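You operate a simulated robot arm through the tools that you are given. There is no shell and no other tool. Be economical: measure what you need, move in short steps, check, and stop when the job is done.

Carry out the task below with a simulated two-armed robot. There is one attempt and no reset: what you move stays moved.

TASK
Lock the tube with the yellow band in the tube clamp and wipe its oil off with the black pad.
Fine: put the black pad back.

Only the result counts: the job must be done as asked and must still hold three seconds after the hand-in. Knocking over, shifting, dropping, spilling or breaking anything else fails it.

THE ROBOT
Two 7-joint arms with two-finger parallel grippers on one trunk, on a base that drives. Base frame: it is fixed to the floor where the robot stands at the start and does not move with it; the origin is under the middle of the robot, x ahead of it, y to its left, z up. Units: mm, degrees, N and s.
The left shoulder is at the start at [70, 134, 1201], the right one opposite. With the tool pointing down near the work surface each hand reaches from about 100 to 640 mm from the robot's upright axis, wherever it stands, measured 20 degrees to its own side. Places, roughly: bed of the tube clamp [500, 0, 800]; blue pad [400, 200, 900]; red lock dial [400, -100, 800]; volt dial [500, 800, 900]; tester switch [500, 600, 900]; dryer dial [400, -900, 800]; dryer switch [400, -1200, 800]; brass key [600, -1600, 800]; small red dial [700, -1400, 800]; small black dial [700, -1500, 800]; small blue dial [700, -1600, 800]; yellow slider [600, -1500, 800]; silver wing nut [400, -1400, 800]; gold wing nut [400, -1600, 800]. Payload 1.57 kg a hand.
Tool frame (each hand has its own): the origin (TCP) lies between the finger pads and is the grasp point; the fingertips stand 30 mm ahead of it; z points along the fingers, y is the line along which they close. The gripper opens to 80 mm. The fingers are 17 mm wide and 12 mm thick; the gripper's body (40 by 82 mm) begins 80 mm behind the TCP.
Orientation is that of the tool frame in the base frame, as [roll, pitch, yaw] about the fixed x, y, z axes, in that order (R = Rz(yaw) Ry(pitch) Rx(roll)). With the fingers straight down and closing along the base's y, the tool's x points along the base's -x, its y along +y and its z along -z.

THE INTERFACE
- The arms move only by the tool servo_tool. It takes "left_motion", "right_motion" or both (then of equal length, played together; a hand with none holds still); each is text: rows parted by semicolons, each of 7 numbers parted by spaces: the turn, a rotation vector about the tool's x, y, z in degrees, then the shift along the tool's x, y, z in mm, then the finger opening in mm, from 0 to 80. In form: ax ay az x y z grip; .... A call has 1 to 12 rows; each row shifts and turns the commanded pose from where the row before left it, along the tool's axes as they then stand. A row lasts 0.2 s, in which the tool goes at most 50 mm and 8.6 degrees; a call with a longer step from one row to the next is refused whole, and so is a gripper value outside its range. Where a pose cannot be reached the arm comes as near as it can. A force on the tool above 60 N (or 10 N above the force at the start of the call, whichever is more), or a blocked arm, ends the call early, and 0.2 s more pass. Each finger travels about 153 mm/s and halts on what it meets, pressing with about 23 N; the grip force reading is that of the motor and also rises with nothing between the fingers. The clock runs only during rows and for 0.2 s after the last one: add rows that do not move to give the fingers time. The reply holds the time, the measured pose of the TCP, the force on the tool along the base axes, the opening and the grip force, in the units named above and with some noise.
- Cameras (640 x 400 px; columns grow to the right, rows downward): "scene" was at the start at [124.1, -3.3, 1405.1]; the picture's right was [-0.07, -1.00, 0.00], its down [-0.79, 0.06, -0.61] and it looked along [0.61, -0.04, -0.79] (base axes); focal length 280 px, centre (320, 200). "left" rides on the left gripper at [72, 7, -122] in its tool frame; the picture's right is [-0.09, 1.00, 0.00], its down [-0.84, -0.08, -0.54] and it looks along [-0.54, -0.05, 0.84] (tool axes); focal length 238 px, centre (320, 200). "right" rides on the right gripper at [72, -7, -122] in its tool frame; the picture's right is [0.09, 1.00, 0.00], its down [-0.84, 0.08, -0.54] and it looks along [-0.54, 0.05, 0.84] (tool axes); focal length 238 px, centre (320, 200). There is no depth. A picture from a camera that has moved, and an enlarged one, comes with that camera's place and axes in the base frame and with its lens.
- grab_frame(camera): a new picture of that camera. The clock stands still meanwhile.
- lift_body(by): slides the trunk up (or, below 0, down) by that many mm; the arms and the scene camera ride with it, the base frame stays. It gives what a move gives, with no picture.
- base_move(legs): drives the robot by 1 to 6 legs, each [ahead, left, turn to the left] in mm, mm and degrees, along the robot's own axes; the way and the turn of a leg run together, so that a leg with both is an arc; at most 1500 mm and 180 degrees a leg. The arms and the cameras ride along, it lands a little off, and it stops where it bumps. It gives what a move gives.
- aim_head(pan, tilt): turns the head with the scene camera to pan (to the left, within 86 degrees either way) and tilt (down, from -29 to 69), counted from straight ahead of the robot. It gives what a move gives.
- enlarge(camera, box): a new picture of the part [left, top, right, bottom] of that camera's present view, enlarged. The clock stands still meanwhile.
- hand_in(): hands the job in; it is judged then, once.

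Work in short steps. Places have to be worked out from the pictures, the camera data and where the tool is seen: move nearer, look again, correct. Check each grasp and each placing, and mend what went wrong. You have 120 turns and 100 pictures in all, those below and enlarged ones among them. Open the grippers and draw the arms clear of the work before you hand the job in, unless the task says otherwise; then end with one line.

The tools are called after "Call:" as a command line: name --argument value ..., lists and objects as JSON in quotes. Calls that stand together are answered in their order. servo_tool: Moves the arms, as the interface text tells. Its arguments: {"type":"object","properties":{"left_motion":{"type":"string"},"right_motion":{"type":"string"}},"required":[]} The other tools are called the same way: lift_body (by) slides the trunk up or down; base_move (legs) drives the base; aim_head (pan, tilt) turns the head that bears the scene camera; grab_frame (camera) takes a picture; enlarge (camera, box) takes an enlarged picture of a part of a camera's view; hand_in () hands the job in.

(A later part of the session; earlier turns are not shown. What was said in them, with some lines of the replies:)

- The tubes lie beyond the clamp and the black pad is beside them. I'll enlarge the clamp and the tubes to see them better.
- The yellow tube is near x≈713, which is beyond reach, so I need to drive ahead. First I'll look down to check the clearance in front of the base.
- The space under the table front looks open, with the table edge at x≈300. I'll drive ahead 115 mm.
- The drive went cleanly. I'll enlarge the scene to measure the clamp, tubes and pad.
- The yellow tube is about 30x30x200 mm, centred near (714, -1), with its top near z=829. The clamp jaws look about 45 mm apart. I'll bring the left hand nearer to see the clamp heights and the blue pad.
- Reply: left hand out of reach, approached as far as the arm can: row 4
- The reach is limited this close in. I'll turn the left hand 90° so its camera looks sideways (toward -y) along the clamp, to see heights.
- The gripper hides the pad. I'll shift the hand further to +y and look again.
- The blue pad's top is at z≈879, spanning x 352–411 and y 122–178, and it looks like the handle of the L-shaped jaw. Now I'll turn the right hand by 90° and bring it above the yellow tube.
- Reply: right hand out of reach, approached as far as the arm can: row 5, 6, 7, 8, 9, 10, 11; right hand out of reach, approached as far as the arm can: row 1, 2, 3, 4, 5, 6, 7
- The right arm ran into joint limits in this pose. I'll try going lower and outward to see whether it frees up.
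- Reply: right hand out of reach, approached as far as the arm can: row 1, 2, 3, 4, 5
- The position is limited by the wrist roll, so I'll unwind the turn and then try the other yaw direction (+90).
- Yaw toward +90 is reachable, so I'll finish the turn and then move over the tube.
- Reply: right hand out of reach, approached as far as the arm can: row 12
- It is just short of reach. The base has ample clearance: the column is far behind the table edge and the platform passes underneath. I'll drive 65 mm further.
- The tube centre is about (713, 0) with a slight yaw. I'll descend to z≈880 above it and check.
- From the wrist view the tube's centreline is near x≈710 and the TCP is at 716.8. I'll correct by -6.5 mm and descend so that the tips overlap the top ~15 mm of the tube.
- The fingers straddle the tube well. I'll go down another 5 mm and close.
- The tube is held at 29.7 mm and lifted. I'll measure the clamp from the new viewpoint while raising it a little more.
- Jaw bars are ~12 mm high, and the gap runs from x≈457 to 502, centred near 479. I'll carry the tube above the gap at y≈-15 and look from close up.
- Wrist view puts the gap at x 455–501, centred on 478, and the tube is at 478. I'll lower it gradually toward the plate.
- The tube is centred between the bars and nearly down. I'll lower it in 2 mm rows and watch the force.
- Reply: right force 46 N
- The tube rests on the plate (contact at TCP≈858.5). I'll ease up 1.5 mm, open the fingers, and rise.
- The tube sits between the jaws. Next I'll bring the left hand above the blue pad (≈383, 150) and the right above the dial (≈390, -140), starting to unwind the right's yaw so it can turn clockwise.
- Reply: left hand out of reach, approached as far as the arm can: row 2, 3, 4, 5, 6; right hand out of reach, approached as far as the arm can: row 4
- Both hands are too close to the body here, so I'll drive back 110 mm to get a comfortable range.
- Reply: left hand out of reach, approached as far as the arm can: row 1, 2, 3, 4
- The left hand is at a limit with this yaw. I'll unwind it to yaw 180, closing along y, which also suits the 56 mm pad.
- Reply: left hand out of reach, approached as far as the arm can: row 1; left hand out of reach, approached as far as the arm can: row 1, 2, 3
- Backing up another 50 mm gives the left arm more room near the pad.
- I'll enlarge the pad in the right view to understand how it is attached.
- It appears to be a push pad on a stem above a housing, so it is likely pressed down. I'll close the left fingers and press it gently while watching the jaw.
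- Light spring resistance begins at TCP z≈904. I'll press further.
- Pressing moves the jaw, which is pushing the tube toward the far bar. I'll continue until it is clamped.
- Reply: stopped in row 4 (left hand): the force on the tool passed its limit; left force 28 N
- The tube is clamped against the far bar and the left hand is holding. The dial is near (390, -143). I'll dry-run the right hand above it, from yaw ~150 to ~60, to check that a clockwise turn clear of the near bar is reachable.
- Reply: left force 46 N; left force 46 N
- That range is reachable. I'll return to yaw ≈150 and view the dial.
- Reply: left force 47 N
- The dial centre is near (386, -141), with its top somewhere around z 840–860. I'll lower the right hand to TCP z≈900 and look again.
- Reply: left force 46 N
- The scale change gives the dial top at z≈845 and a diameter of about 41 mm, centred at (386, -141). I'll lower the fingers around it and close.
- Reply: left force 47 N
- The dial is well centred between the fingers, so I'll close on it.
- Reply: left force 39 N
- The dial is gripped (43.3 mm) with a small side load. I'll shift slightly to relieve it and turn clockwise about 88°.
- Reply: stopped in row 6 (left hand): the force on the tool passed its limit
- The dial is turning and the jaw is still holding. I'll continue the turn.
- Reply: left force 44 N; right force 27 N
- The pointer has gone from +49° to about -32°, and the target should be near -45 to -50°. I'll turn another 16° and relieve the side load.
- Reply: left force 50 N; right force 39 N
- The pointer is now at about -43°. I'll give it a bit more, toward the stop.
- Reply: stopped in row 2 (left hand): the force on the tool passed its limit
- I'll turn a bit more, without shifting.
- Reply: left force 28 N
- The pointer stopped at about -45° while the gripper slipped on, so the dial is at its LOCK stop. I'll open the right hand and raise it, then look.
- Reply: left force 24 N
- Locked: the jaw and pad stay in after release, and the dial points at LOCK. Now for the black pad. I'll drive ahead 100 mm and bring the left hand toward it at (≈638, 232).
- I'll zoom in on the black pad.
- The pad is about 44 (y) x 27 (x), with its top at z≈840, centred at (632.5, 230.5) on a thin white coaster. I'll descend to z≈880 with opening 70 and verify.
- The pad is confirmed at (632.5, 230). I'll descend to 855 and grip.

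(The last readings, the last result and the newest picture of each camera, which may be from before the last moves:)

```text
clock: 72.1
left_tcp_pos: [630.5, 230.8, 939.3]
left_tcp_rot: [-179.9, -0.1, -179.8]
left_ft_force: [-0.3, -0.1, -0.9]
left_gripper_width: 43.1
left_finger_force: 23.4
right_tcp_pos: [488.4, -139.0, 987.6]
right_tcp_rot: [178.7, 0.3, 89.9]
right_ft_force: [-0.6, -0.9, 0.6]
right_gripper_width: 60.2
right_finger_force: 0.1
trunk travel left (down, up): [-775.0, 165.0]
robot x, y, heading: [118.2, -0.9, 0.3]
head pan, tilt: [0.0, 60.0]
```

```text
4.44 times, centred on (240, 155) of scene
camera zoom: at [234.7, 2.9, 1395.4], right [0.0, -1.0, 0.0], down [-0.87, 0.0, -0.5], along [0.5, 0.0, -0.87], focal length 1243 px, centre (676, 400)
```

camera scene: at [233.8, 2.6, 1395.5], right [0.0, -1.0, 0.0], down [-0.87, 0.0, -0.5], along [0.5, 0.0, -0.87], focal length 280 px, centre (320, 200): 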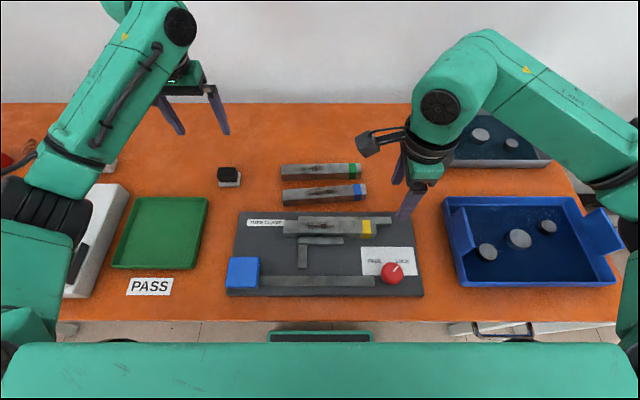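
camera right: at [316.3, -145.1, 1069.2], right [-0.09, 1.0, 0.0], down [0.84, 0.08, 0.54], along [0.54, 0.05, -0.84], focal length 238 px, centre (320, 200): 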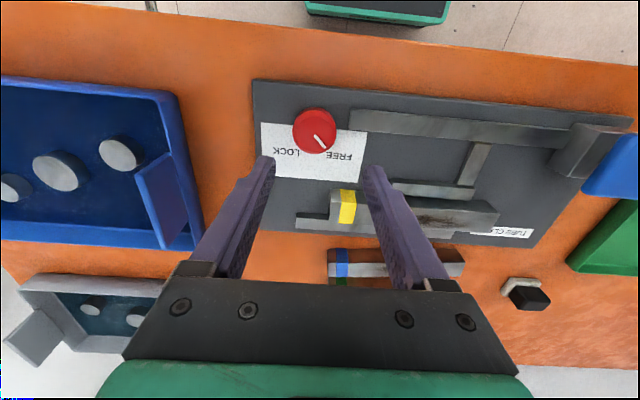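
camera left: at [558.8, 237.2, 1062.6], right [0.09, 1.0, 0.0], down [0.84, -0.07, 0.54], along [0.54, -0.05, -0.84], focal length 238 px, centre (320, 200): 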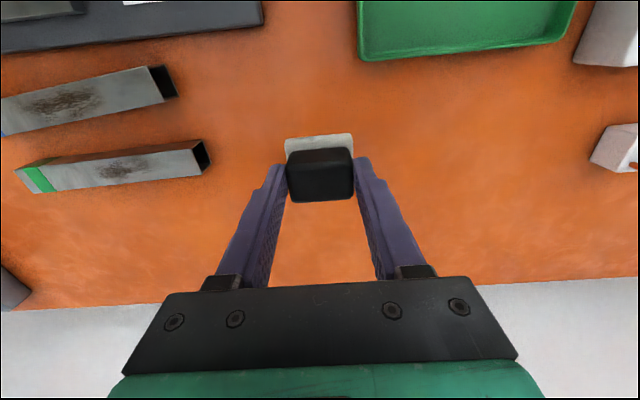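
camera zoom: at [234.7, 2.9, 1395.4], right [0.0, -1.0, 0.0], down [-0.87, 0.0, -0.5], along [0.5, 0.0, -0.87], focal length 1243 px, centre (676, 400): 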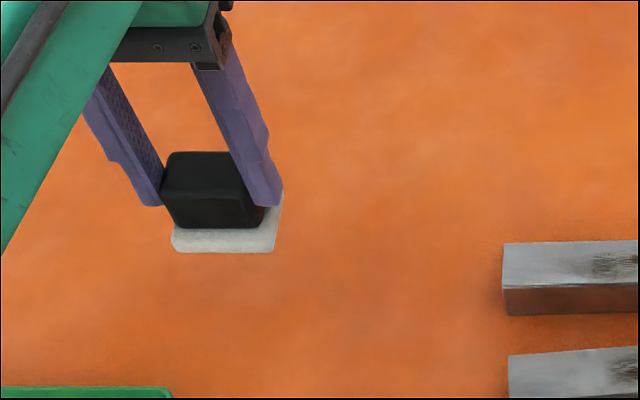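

The white layer is part of the pad (its wiping face), and the pad is held well. The face is 54.7 mm below the TCP and the tube top is at ≈846, so contact comes at TCP z≈901. I'll clear the right hand and carry the pad above the tube's oil at (487, 50).

Call:
servo_tool --right_motion "0 0 0 -40 0 -10 60; 0 0 0 -40 0 -10 60; 0 0 0 -40 0 0 60; 0 0 0 -40 0 0 60; 0 0 0 0 0 0 60"

Call:
servo_tool --left_motion "0 0 0 28.7 -34 -3 36; 0 0 0 28.7 -34 -3 36; 0 0 0 28.7 -34 -3 36; 0 0 0 28.7 -34 0 36; 0 0 0 28.7 -34 0 36; 0 0 0 0 0 0 36"

Call:
grab_frame --camera "left"

Call:
enlarge --camera "scene" --box '[220, 170, 430, 300]'

```text
clock: 73.3
left_tcp_pos: [631.8, 230.6, 938.5]
left_tcp_rot: [-179.9, 0.1, -179.9]
left_ft_force: [0.5, 0.0, -0.7]
left_gripper_width: 43.0
left_finger_force: 23.1
right_tcp_pos: [489.0, -300.7, 1009.1]
right_tcp_rot: [178.8, 0.3, 89.8]
right_ft_force: [-0.4, -1.0, -0.2]
right_gripper_width: 60.0
right_finger_force: 0.2
trunk travel left (down, up): [-775.0, 165.0]
robot x, y, heading: [120.1, -0.5, 0.2]
head pan, tilt: [0.0, 60.0]
```

```text
clock: 74.7
left_tcp_pos: [487.2, 60.8, 947.4]
left_tcp_rot: [-180.0, 0.0, -179.9]
left_ft_force: [-0.2, 0.4, -0.1]
left_gripper_width: 42.8
left_finger_force: 23.0
right_tcp_pos: [488.8, -300.3, 1008.8]
right_tcp_rot: [178.7, 0.3, 89.9]
right_ft_force: [0.2, 0.2, -0.5]
right_gripper_width: 59.8
right_finger_force: 0.1
trunk travel left (down, up): [-775.0, 165.0]
robot x, y, heading: [120.1, 2.6, 0.1]
head pan, tilt: [0.0, 60.0]
```

```text
36 pictures are left
camera left: at [414.6, 68.8, 1071.1], right [0.09, 1.0, 0.0], down [0.84, -0.07, 0.54], along [0.54, -0.05, -0.84], focal length 238 px, centre (320, 200)
```

left: 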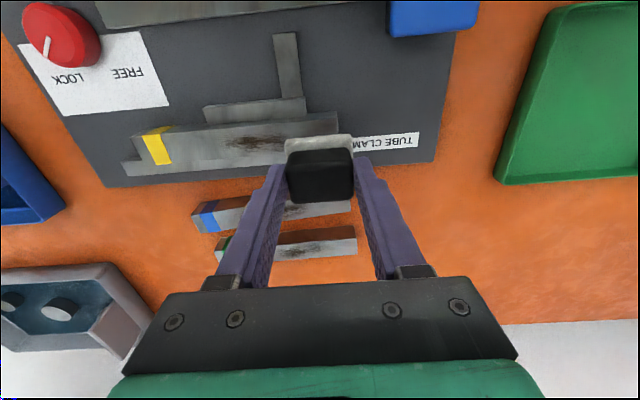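

```text
3.05 times, centred on (325, 235) of scene
camera zoom: at [234.7, 3.2, 1395.4], right [0.0, -1.0, 0.0], down [-0.87, 0.0, -0.5], along [0.5, 0.0, -0.87], focal length 852 px, centre (305, 93)
```

zoom: 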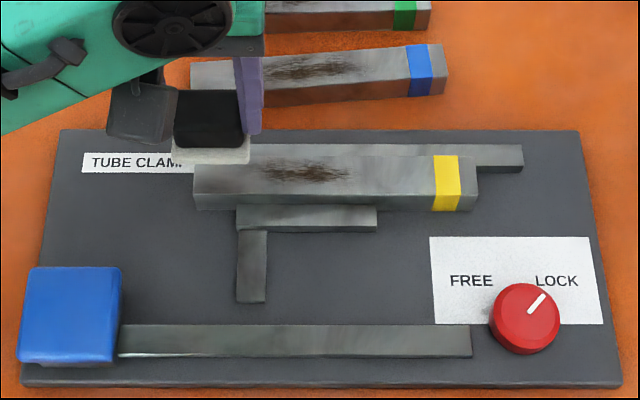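

The tube centreline is at x≈486 and the oil spans y≈-30 to 39. I'll lower onto the tube in small steps until there is light contact.

Call:
servo_tool --left_motion "0 0 0 0.5 -5 20 36; 0 0 0 0 0 20 36; 0 0 0 0 0 3 36; 0 0 0 0 0 0 36"

Call:
servo_tool --left_motion "0 0 0 0 0 2 36; 0 0 0 0 0 2 36; 0 0 0 0 0 0 36"

```text
clock: 75.7
left_tcp_pos: [486.7, 56.3, 905.3]
left_tcp_rot: [179.9, -0.1, -179.9]
left_ft_force: [0.2, 0.1, -0.5]
left_gripper_width: 43.2
left_finger_force: 22.7
right_tcp_pos: [487.6, -300.5, 1008.3]
right_tcp_rot: [178.7, 0.3, 89.9]
right_ft_force: [0.2, -0.5, -0.1]
right_gripper_width: 60.0
right_finger_force: 0.1
trunk travel left (down, up): [-775.0, 165.0]
robot x, y, heading: [118.6, 0.0, -0.0]
head pan, tilt: [0.0, 60.0]
```

```text
clock: 76.5
left_tcp_pos: [488.0, 57.1, 902.0]
left_tcp_rot: [-180.0, 0.0, -179.9]
left_ft_force: [0.7, 0.4, -1.7]
left_gripper_width: 42.8
left_finger_force: 22.9
right_tcp_pos: [488.3, -300.4, 1009.1]
right_tcp_rot: [178.7, 0.3, 89.9]
right_ft_force: [-0.8, 0.4, 0.5]
right_gripper_width: 60.1
right_finger_force: 0.0
trunk travel left (down, up): [-775.0, 165.0]
robot x, y, heading: [120.4, -2.9, 0.2]
head pan, tilt: [0.0, 60.0]
```

No contact yet at 902, so I'll lower by another 1 mm at a time.

Call:
servo_tool --left_motion "0 0 0 0 0 1 36; 0 0 0 0 0 1 36; 0 0 0 0 0 0 36"

Call:
servo_tool --left_motion "0 0 0 0 0 1 36; 0 0 0 0 0 0 36"

```text
clock: 77.3
left_tcp_pos: [486.9, 55.9, 900.3]
left_tcp_rot: [179.9, -0.1, -180.0]
left_ft_force: [-0.4, -0.3, -0.3]
left_gripper_width: 43.1
left_finger_force: 22.7
right_tcp_pos: [488.6, -301.1, 1008.7]
right_tcp_rot: [178.6, 0.3, 89.8]
right_ft_force: [-0.1, -0.4, -0.7]
right_gripper_width: 60.2
right_finger_force: 0.0
trunk travel left (down, up): [-775.0, 165.0]
robot x, y, heading: [114.1, 3.2, -0.0]
head pan, tilt: [0.0, 60.0]
```

```text
clock: 77.9
left_tcp_pos: [487.7, 55.8, 898.4]
left_tcp_rot: [-179.9, 0.1, -179.9]
left_ft_force: [0.1, -0.1, 4.1]
left_gripper_width: 43.0
left_finger_force: 22.7
right_tcp_pos: [487.3, -300.1, 1009.6]
right_tcp_rot: [178.7, 0.3, 89.8]
right_ft_force: [0.4, 0.8, 0.5]
right_gripper_width: 60.1
right_finger_force: 0.1
trunk travel left (down, up): [-775.0, 165.0]
robot x, y, heading: [121.0, 3.4, 0.1]
head pan, tilt: [0.0, 60.0]
```

Contact starts at ≈899. I'll add a slight press and stroke along the oil to y≈-45 and back.

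Call:
servo_tool --left_motion "0 0 0 0 0 0.5 36; 0 0 0 0 -17 0 36; 0 0 0 0 -17 0 36; 0 0 0 0 -17 0 36; 0 0 0 0 -17 0 36; 0 0 0 0 -17 0 36; 0 0 0 0 -17 0 36; 0 0 0 0 0 0 36"

Call:
enlarge --camera "scene" --box '[220, 170, 430, 300]'

```text
clock: 79.7
left_tcp_pos: [488.1, -45.9, 898.4]
left_tcp_rot: [-179.9, 0.0, -179.9]
left_ft_force: [-0.2, 3.0, 8.0]
left_gripper_width: 42.9
left_finger_force: 23.2
right_tcp_pos: [486.6, -299.1, 1010.1]
right_tcp_rot: [178.7, 0.3, 89.9]
right_ft_force: [-0.1, -0.2, 0.2]
right_gripper_width: 60.0
right_finger_force: 0.0
trunk travel left (down, up): [-775.0, 165.0]
robot x, y, heading: [119.4, 3.2, 0.2]
head pan, tilt: [0.0, 60.0]
```

```text
3.05 times, centred on (325, 235) of scene
camera zoom: at [233.0, 3.5, 1395.6], right [0.0, -1.0, 0.0], down [-0.87, 0.0, -0.5], along [0.5, 0.0, -0.87], focal length 852 px, centre (305, 93)
```

zoom: 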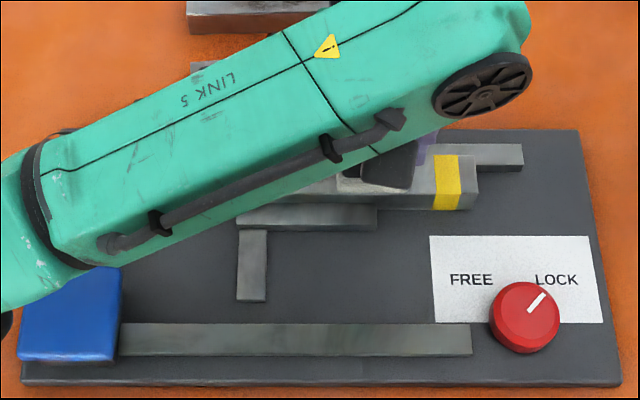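

Steady contact at about 8 N. I'll stroke back and then view the tube with the wrist camera.

Call:
servo_tool --left_motion "0 0 0 0 17 0 36; 0 0 0 0 17 0 36; 0 0 0 0 17 0 36; 0 0 0 0 17 0 36; 0 0 0 0 17 0 36; 0 0 0 0 17 0 36; 0 0 0 0 0 0 36"

Call:
grab_frame --camera "scene"

Call:
enlarge --camera "left" --box '[40, 60, 360, 260]'

```text
clock: 81.3
left_tcp_pos: [488.7, 54.8, 899.6]
left_tcp_rot: [-180.0, 0.0, -179.8]
left_ft_force: [0.5, 0.1, 2.1]
left_gripper_width: 42.8
left_finger_force: 23.1
right_tcp_pos: [488.0, -299.2, 1008.1]
right_tcp_rot: [178.7, 0.2, 89.9]
right_ft_force: [-0.4, -0.6, -0.7]
right_gripper_width: 59.8
right_finger_force: 0.0
trunk travel left (down, up): [-775.0, 165.0]
robot x, y, heading: [118.4, 1.1, 0.1]
head pan, tilt: [0.0, 60.0]
```

```text
33 pictures are left
camera scene: at [233.7, 2.3, 1395.6], right [0.0, -1.0, 0.0], down [-0.87, 0.0, -0.5], along [0.5, 0.0, -0.87], focal length 280 px, centre (320, 200)
```

scene: 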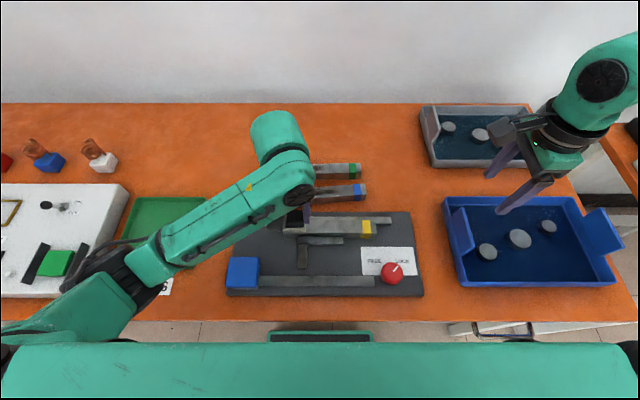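

```text
2.00 times, centred on (200, 160) of left
camera zoom: at [415.3, 62.2, 1022.5], right [0.09, 1.0, 0.0], down [0.84, -0.08, 0.54], along [0.54, -0.05, -0.84], focal length 477 px, centre (560, 280)
```

zoom: 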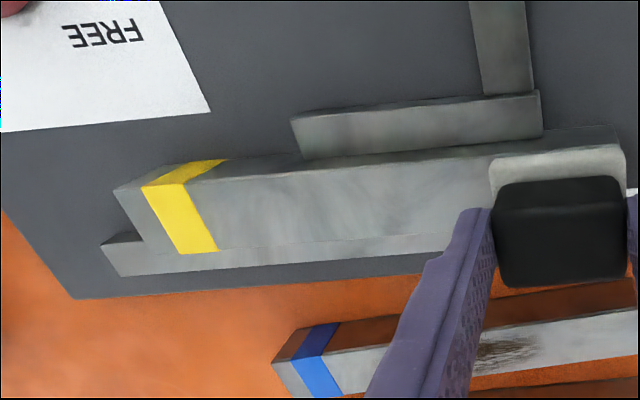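

The visible part of the tube is clean. I'll lift the pad away and look at the whole top.

Call:
servo_tool --left_motion "0 0 0 0 0 -20 36; 0 0 0 0 0 -28 36; 0 0 0 0 40 0 36; 0 0 0 0 40 0 36; 0 0 0 0 0 0 36"

Call:
enlarge --camera "left" --box '[0, 60, 320, 260]'

Call:
enlarge --camera "scene" --box '[220, 170, 430, 300]'

```text
clock: 82.5
left_tcp_pos: [489.9, 135.0, 945.9]
left_tcp_rot: [179.9, 0.0, -179.8]
left_ft_force: [0.3, 0.0, -0.2]
left_gripper_width: 43.0
left_finger_force: 22.8
right_tcp_pos: [488.5, -300.5, 1007.7]
right_tcp_rot: [178.7, 0.1, 89.9]
right_ft_force: [0.3, 0.6, -0.3]
right_gripper_width: 59.9
right_finger_force: 0.0
trunk travel left (down, up): [-775.0, 165.0]
robot x, y, heading: [116.2, 3.9, 0.3]
head pan, tilt: [0.0, 60.0]
```

```text
2.00 times, centred on (160, 160) of left
camera zoom: at [417.4, 141.2, 1068.8], right [0.09, 1.0, 0.0], down [0.84, -0.08, 0.54], along [0.54, -0.05, -0.84], focal length 477 px, centre (640, 280)
```

zoom: 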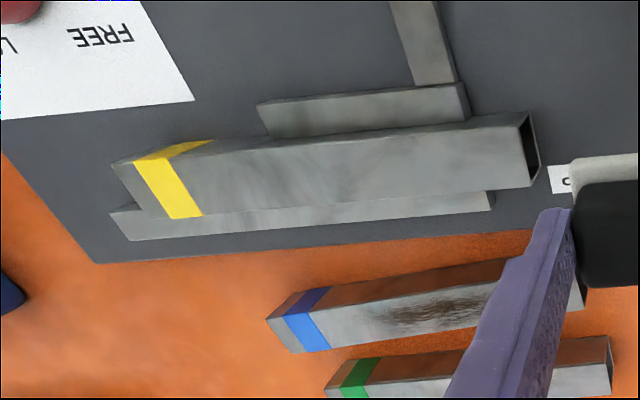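

```text
3.05 times, centred on (325, 235) of scene
camera zoom: at [234.8, 1.1, 1395.4], right [0.0, -1.0, 0.0], down [-0.87, 0.0, -0.5], along [0.5, 0.0, -0.87], focal length 852 px, centre (305, 93)
```

zoom: 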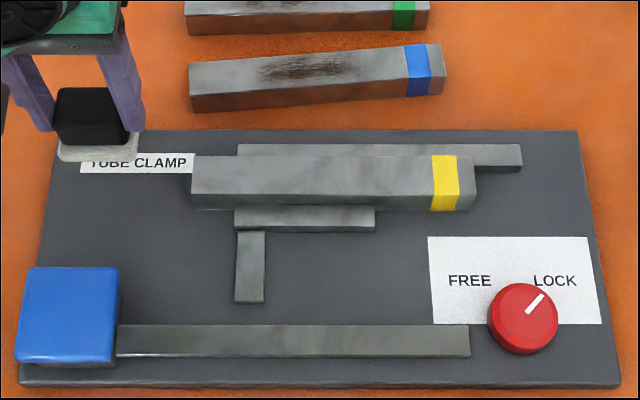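

It looks clean, with maybe a faint trace mid-way. For safety I'll do one more wiping round at the same height.

Call:
servo_tool --left_motion "0 0 0 3 -40 0 36; 0 0 0 0 -40 0 36; 0 0 0 0 0 25 36; 0 0 0 0 0 21 36; 0 0 0 0 0 1.2 36; 0 0 0 0 0 0 36"

```text
clock: 83.9
left_tcp_pos: [485.5, 56.3, 900.0]
left_tcp_rot: [-179.9, 0.1, -179.8]
left_ft_force: [0.5, -0.6, 3.1]
left_gripper_width: 43.3
left_finger_force: 23.0
right_tcp_pos: [486.8, -299.0, 1009.6]
right_tcp_rot: [178.7, 0.4, 89.8]
right_ft_force: [-0.4, -0.1, -0.4]
right_gripper_width: 59.9
right_finger_force: 0.2
trunk travel left (down, up): [-775.0, 165.0]
robot x, y, heading: [118.3, 1.5, 0.2]
head pan, tilt: [0.0, 60.0]
```

I'm in light contact again (3 N). I'll add 0.6 mm of press and do a full stroke out and back.

Call:
servo_tool --left_motion "0 0 0 0 -20 0.6 36; 0 0 0 0 -20 0 36; 0 0 0 0 -20 0 36; 0 0 0 0 -20 0 36; 0 0 0 0 -20 0 36; 0 0 0 0 0 0 36; 0 0 0 0 20 0 36; 0 0 0 0 20 0 36; 0 0 0 0 20 0 36; 0 0 0 0 20 0 36; 0 0 0 0 20 0 36; 0 0 0 0 0 0 36"

Call:
servo_tool --left_motion "0 0 0 0 0 -20 36; 0 0 0 0 0 -28 36; 0 0 0 -29 34 0 36; 0 0 0 -29 34 0 36; 0 0 0 -29 34 0 36; 0 0 0 -29 34 0 36; 0 0 0 -29 34 0 36; 0 0 0 0 0 0 36"

Call:
enlarge --camera "scene" --box '[220, 170, 430, 300]'

Call:
grab_frame --camera "left"

```text
clock: 86.5
left_tcp_pos: [485.5, 56.6, 898.2]
left_tcp_rot: [179.9, 0.1, -179.9]
left_ft_force: [0.8, -1.7, 8.4]
left_gripper_width: 43.1
left_finger_force: 23.7
right_tcp_pos: [486.2, -300.9, 1008.9]
right_tcp_rot: [178.7, 0.2, 90.0]
right_ft_force: [-0.1, 0.8, 0.4]
right_gripper_width: 60.0
right_finger_force: 0.1
trunk travel left (down, up): [-775.0, 165.0]
robot x, y, heading: [118.3, -2.6, 0.2]
head pan, tilt: [0.0, 60.0]
```

```text
clock: 88.3
left_tcp_pos: [630.7, 228.0, 945.7]
left_tcp_rot: [-180.0, -0.1, -179.8]
left_ft_force: [0.1, -0.8, -0.3]
left_gripper_width: 43.3
left_finger_force: 23.3
right_tcp_pos: [487.2, -300.6, 1009.1]
right_tcp_rot: [178.7, 0.4, 89.9]
right_ft_force: [-0.8, -0.3, -0.1]
right_gripper_width: 59.9
right_finger_force: 0.1
trunk travel left (down, up): [-775.0, 165.0]
robot x, y, heading: [118.6, 2.4, 0.4]
head pan, tilt: [0.0, 60.0]
```

```text
3.05 times, centred on (325, 235) of scene
camera zoom: at [233.9, 2.1, 1395.5], right [0.0, -1.0, 0.0], down [-0.87, 0.0, -0.5], along [0.5, 0.0, -0.87], focal length 852 px, centre (305, 93)
```

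zoom: 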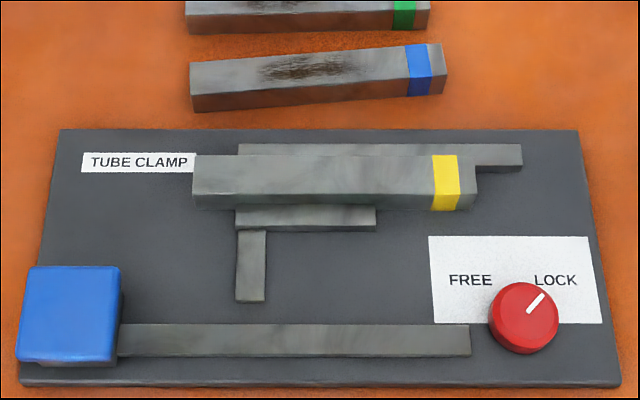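

```text
28 pictures are left
camera left: at [558.0, 234.2, 1070.3], right [0.09, 1.0, 0.0], down [0.84, -0.08, 0.54], along [0.54, -0.05, -0.84], focal length 238 px, centre (320, 200)
```

left: 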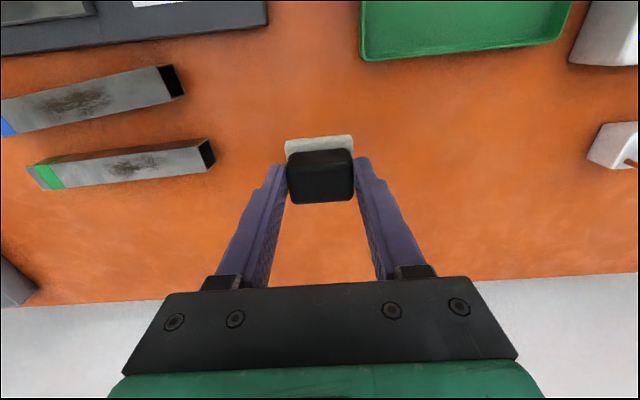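

The tube is clean and locked. I'll lower the pad to its original spot (631.3, 230.6).

Call:
servo_tool --left_motion "0 0 0 -0.6 2.6 35 36; 0 0 0 0 0 35 36; 0 0 0 0 0 15 36; 0 0 0 0 0 0 36"

Call:
servo_tool --left_motion "0 0 0 0 0 4.5 36; 0 0 0 0 0 0 36"

```text
clock: 89.3
left_tcp_pos: [629.0, 228.3, 861.7]
left_tcp_rot: [-179.9, 0.0, -179.9]
left_ft_force: [-0.2, 0.2, -0.3]
left_gripper_width: 43.2
left_finger_force: 23.4
right_tcp_pos: [488.0, -299.4, 1009.5]
right_tcp_rot: [178.7, 0.3, 89.9]
right_ft_force: [-0.5, 0.0, -0.5]
right_gripper_width: 60.1
right_finger_force: 0.0
trunk travel left (down, up): [-775.0, 165.0]
robot x, y, heading: [118.1, 0.8, 0.1]
head pan, tilt: [0.0, 60.0]
```

```text
clock: 89.9
left_tcp_pos: [628.4, 229.1, 857.4]
left_tcp_rot: [179.9, -0.1, -179.9]
left_ft_force: [-1.5, 0.0, -0.8]
left_gripper_width: 43.0
left_finger_force: 23.1
right_tcp_pos: [488.9, -300.2, 1008.7]
right_tcp_rot: [178.7, 0.2, 89.9]
right_ft_force: [0.9, -1.3, 0.5]
right_gripper_width: 59.9
right_finger_force: 0.0
trunk travel left (down, up): [-775.0, 165.0]
robot x, y, heading: [118.3, 1.6, 0.1]
head pan, tilt: [0.0, 60.0]
```

The pose is about 2.5 mm short in x and 1.5 mm in y. I'll correct and lower until there is contact.

Call:
servo_tool --left_motion "0 0 0 -2.5 1.5 0 36; 0 0 0 0 0 2 36; 0 0 0 0 0 0 36"

Call:
servo_tool --left_motion "0 0 0 0 0 1 36; 0 0 0 0 0 0 36"

```text
clock: 90.7
left_tcp_pos: [631.9, 230.5, 854.3]
left_tcp_rot: [-180.0, 0.1, -179.9]
left_ft_force: [0.0, -0.6, -0.3]
left_gripper_width: 42.8
left_finger_force: 23.3
right_tcp_pos: [488.2, -300.6, 1007.8]
right_tcp_rot: [178.7, 0.3, 90.0]
right_ft_force: [1.0, 0.0, 0.4]
right_gripper_width: 59.9
right_finger_force: 0.1
trunk travel left (down, up): [-775.0, 165.0]
robot x, y, heading: [116.3, 0.2, 0.1]
head pan, tilt: [0.0, 60.0]
```

```text
clock: 91.3
left_tcp_pos: [632.6, 229.7, 853.6]
left_tcp_rot: [-180.0, 0.0, -179.8]
left_ft_force: [0.6, 0.3, -0.1]
left_gripper_width: 42.7
left_finger_force: 22.4
right_tcp_pos: [487.8, -299.4, 1009.2]
right_tcp_rot: [178.7, 0.3, 89.8]
right_ft_force: [-0.7, 0.3, -0.7]
right_gripper_width: 59.8
right_finger_force: 0.0
trunk travel left (down, up): [-775.0, 165.0]
robot x, y, heading: [119.0, -2.1, 0.0]
head pan, tilt: [0.0, 60.0]
```

No contact force yet, so 1 mm more.

Call:
servo_tool --left_motion "0 0 0 0 0 1 36; 0 0 0 0 0 0 36"

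```text
clock: 91.9
left_tcp_pos: [632.7, 230.3, 855.1]
left_tcp_rot: [180.0, 0.0, -179.7]
left_ft_force: [0.3, 2.4, 7.3]
left_gripper_width: 43.3
left_finger_force: 23.0
right_tcp_pos: [488.3, -300.1, 1009.4]
right_tcp_rot: [178.7, 0.3, 89.9]
right_ft_force: [0.7, 0.6, -0.4]
right_gripper_width: 60.0
right_finger_force: 0.1
trunk travel left (down, up): [-775.0, 165.0]
robot x, y, heading: [119.7, 1.2, 0.3]
head pan, tilt: [0.0, 60.0]
```

The pad is in contact with the table. I'll open and rise, then check.

Call:
servo_tool --left_motion "0 0 0 0 0 0 55; 0 0 0 0 0 0 64; 0 0 0 0 0 0 64; 0 0 0 0 0 -30 64; 0 0 0 0 0 -40 64; 0 0 0 0 0 -40 64; 0 0 0 0 0 0 64"

Call:
enlarge --camera "left" --box '[220, 60, 420, 220]'

Call:
grab_frame --camera "scene"

```text
clock: 93.5
left_tcp_pos: [634.6, 228.4, 963.8]
left_tcp_rot: [-180.0, 0.1, 180.0]
left_ft_force: [-0.7, 0.8, 0.2]
left_gripper_width: 64.0
left_finger_force: 0.1
right_tcp_pos: [488.1, -299.8, 1009.8]
right_tcp_rot: [178.8, 0.4, 90.1]
right_ft_force: [-0.1, -0.2, 0.1]
right_gripper_width: 59.8
right_finger_force: 0.0
trunk travel left (down, up): [-775.0, 165.0]
robot x, y, heading: [119.5, -1.2, 0.1]
head pan, tilt: [0.0, 60.0]
```

```text
2.50 times, centred on (320, 140) of left
camera zoom: at [562.4, 235.5, 1086.7], right [0.09, 1.0, 0.0], down [0.84, -0.08, 0.54], along [0.54, -0.05, -0.84], focal length 596 px, centre (320, 350)
```

zoom: 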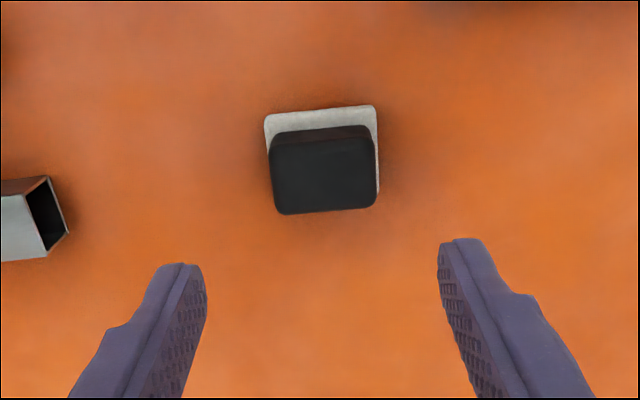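

```text
26 pictures are left
camera scene: at [234.4, 2.9, 1395.5], right [0.0, -1.0, 0.0], down [-0.87, 0.0, -0.5], along [0.5, 0.0, -0.87], focal length 280 px, centre (320, 200)
```

scene: 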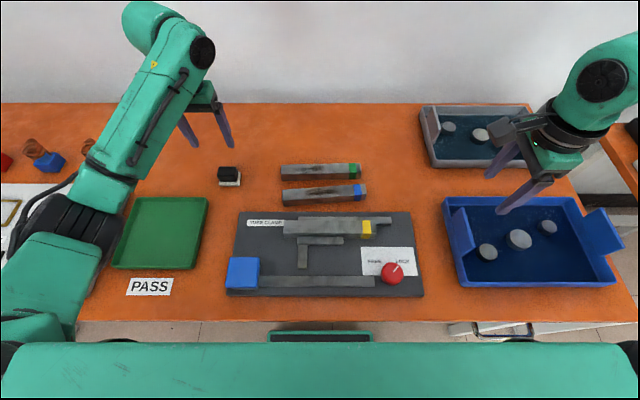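

The pad is back where it was, the tube is clean and locked, and nothing else has moved. I'll raise the left arm a bit more and then hand in.

Call:
servo_tool --left_motion "0 0 0 0 0 -40 80; 0 0 0 0 0 -40 80; 0 0 0 0 0 0 80"

Call:
hand_in

```text
clock: 94.3
left_tcp_pos: [633.4, 230.6, 1045.3]
left_tcp_rot: [-180.0, -0.1, -179.9]
left_ft_force: [0.2, 1.0, 1.4]
left_gripper_width: 80.0
left_finger_force: 0.0
right_tcp_pos: [488.8, -300.5, 1008.9]
right_tcp_rot: [178.7, 0.4, 89.9]
right_ft_force: [0.0, 0.0, 0.7]
right_gripper_width: 60.2
right_finger_force: 0.1
trunk travel left (down, up): [-775.0, 165.0]
robot x, y, heading: [119.9, 1.8, 0.0]
head pan, tilt: [0.0, 60.0]
```

```text
The job is handed in.
```

The yellow-banded tube is locked in the clamp with the dial on LOCK, its oil is wiped off, and the black pad is back in its original place.
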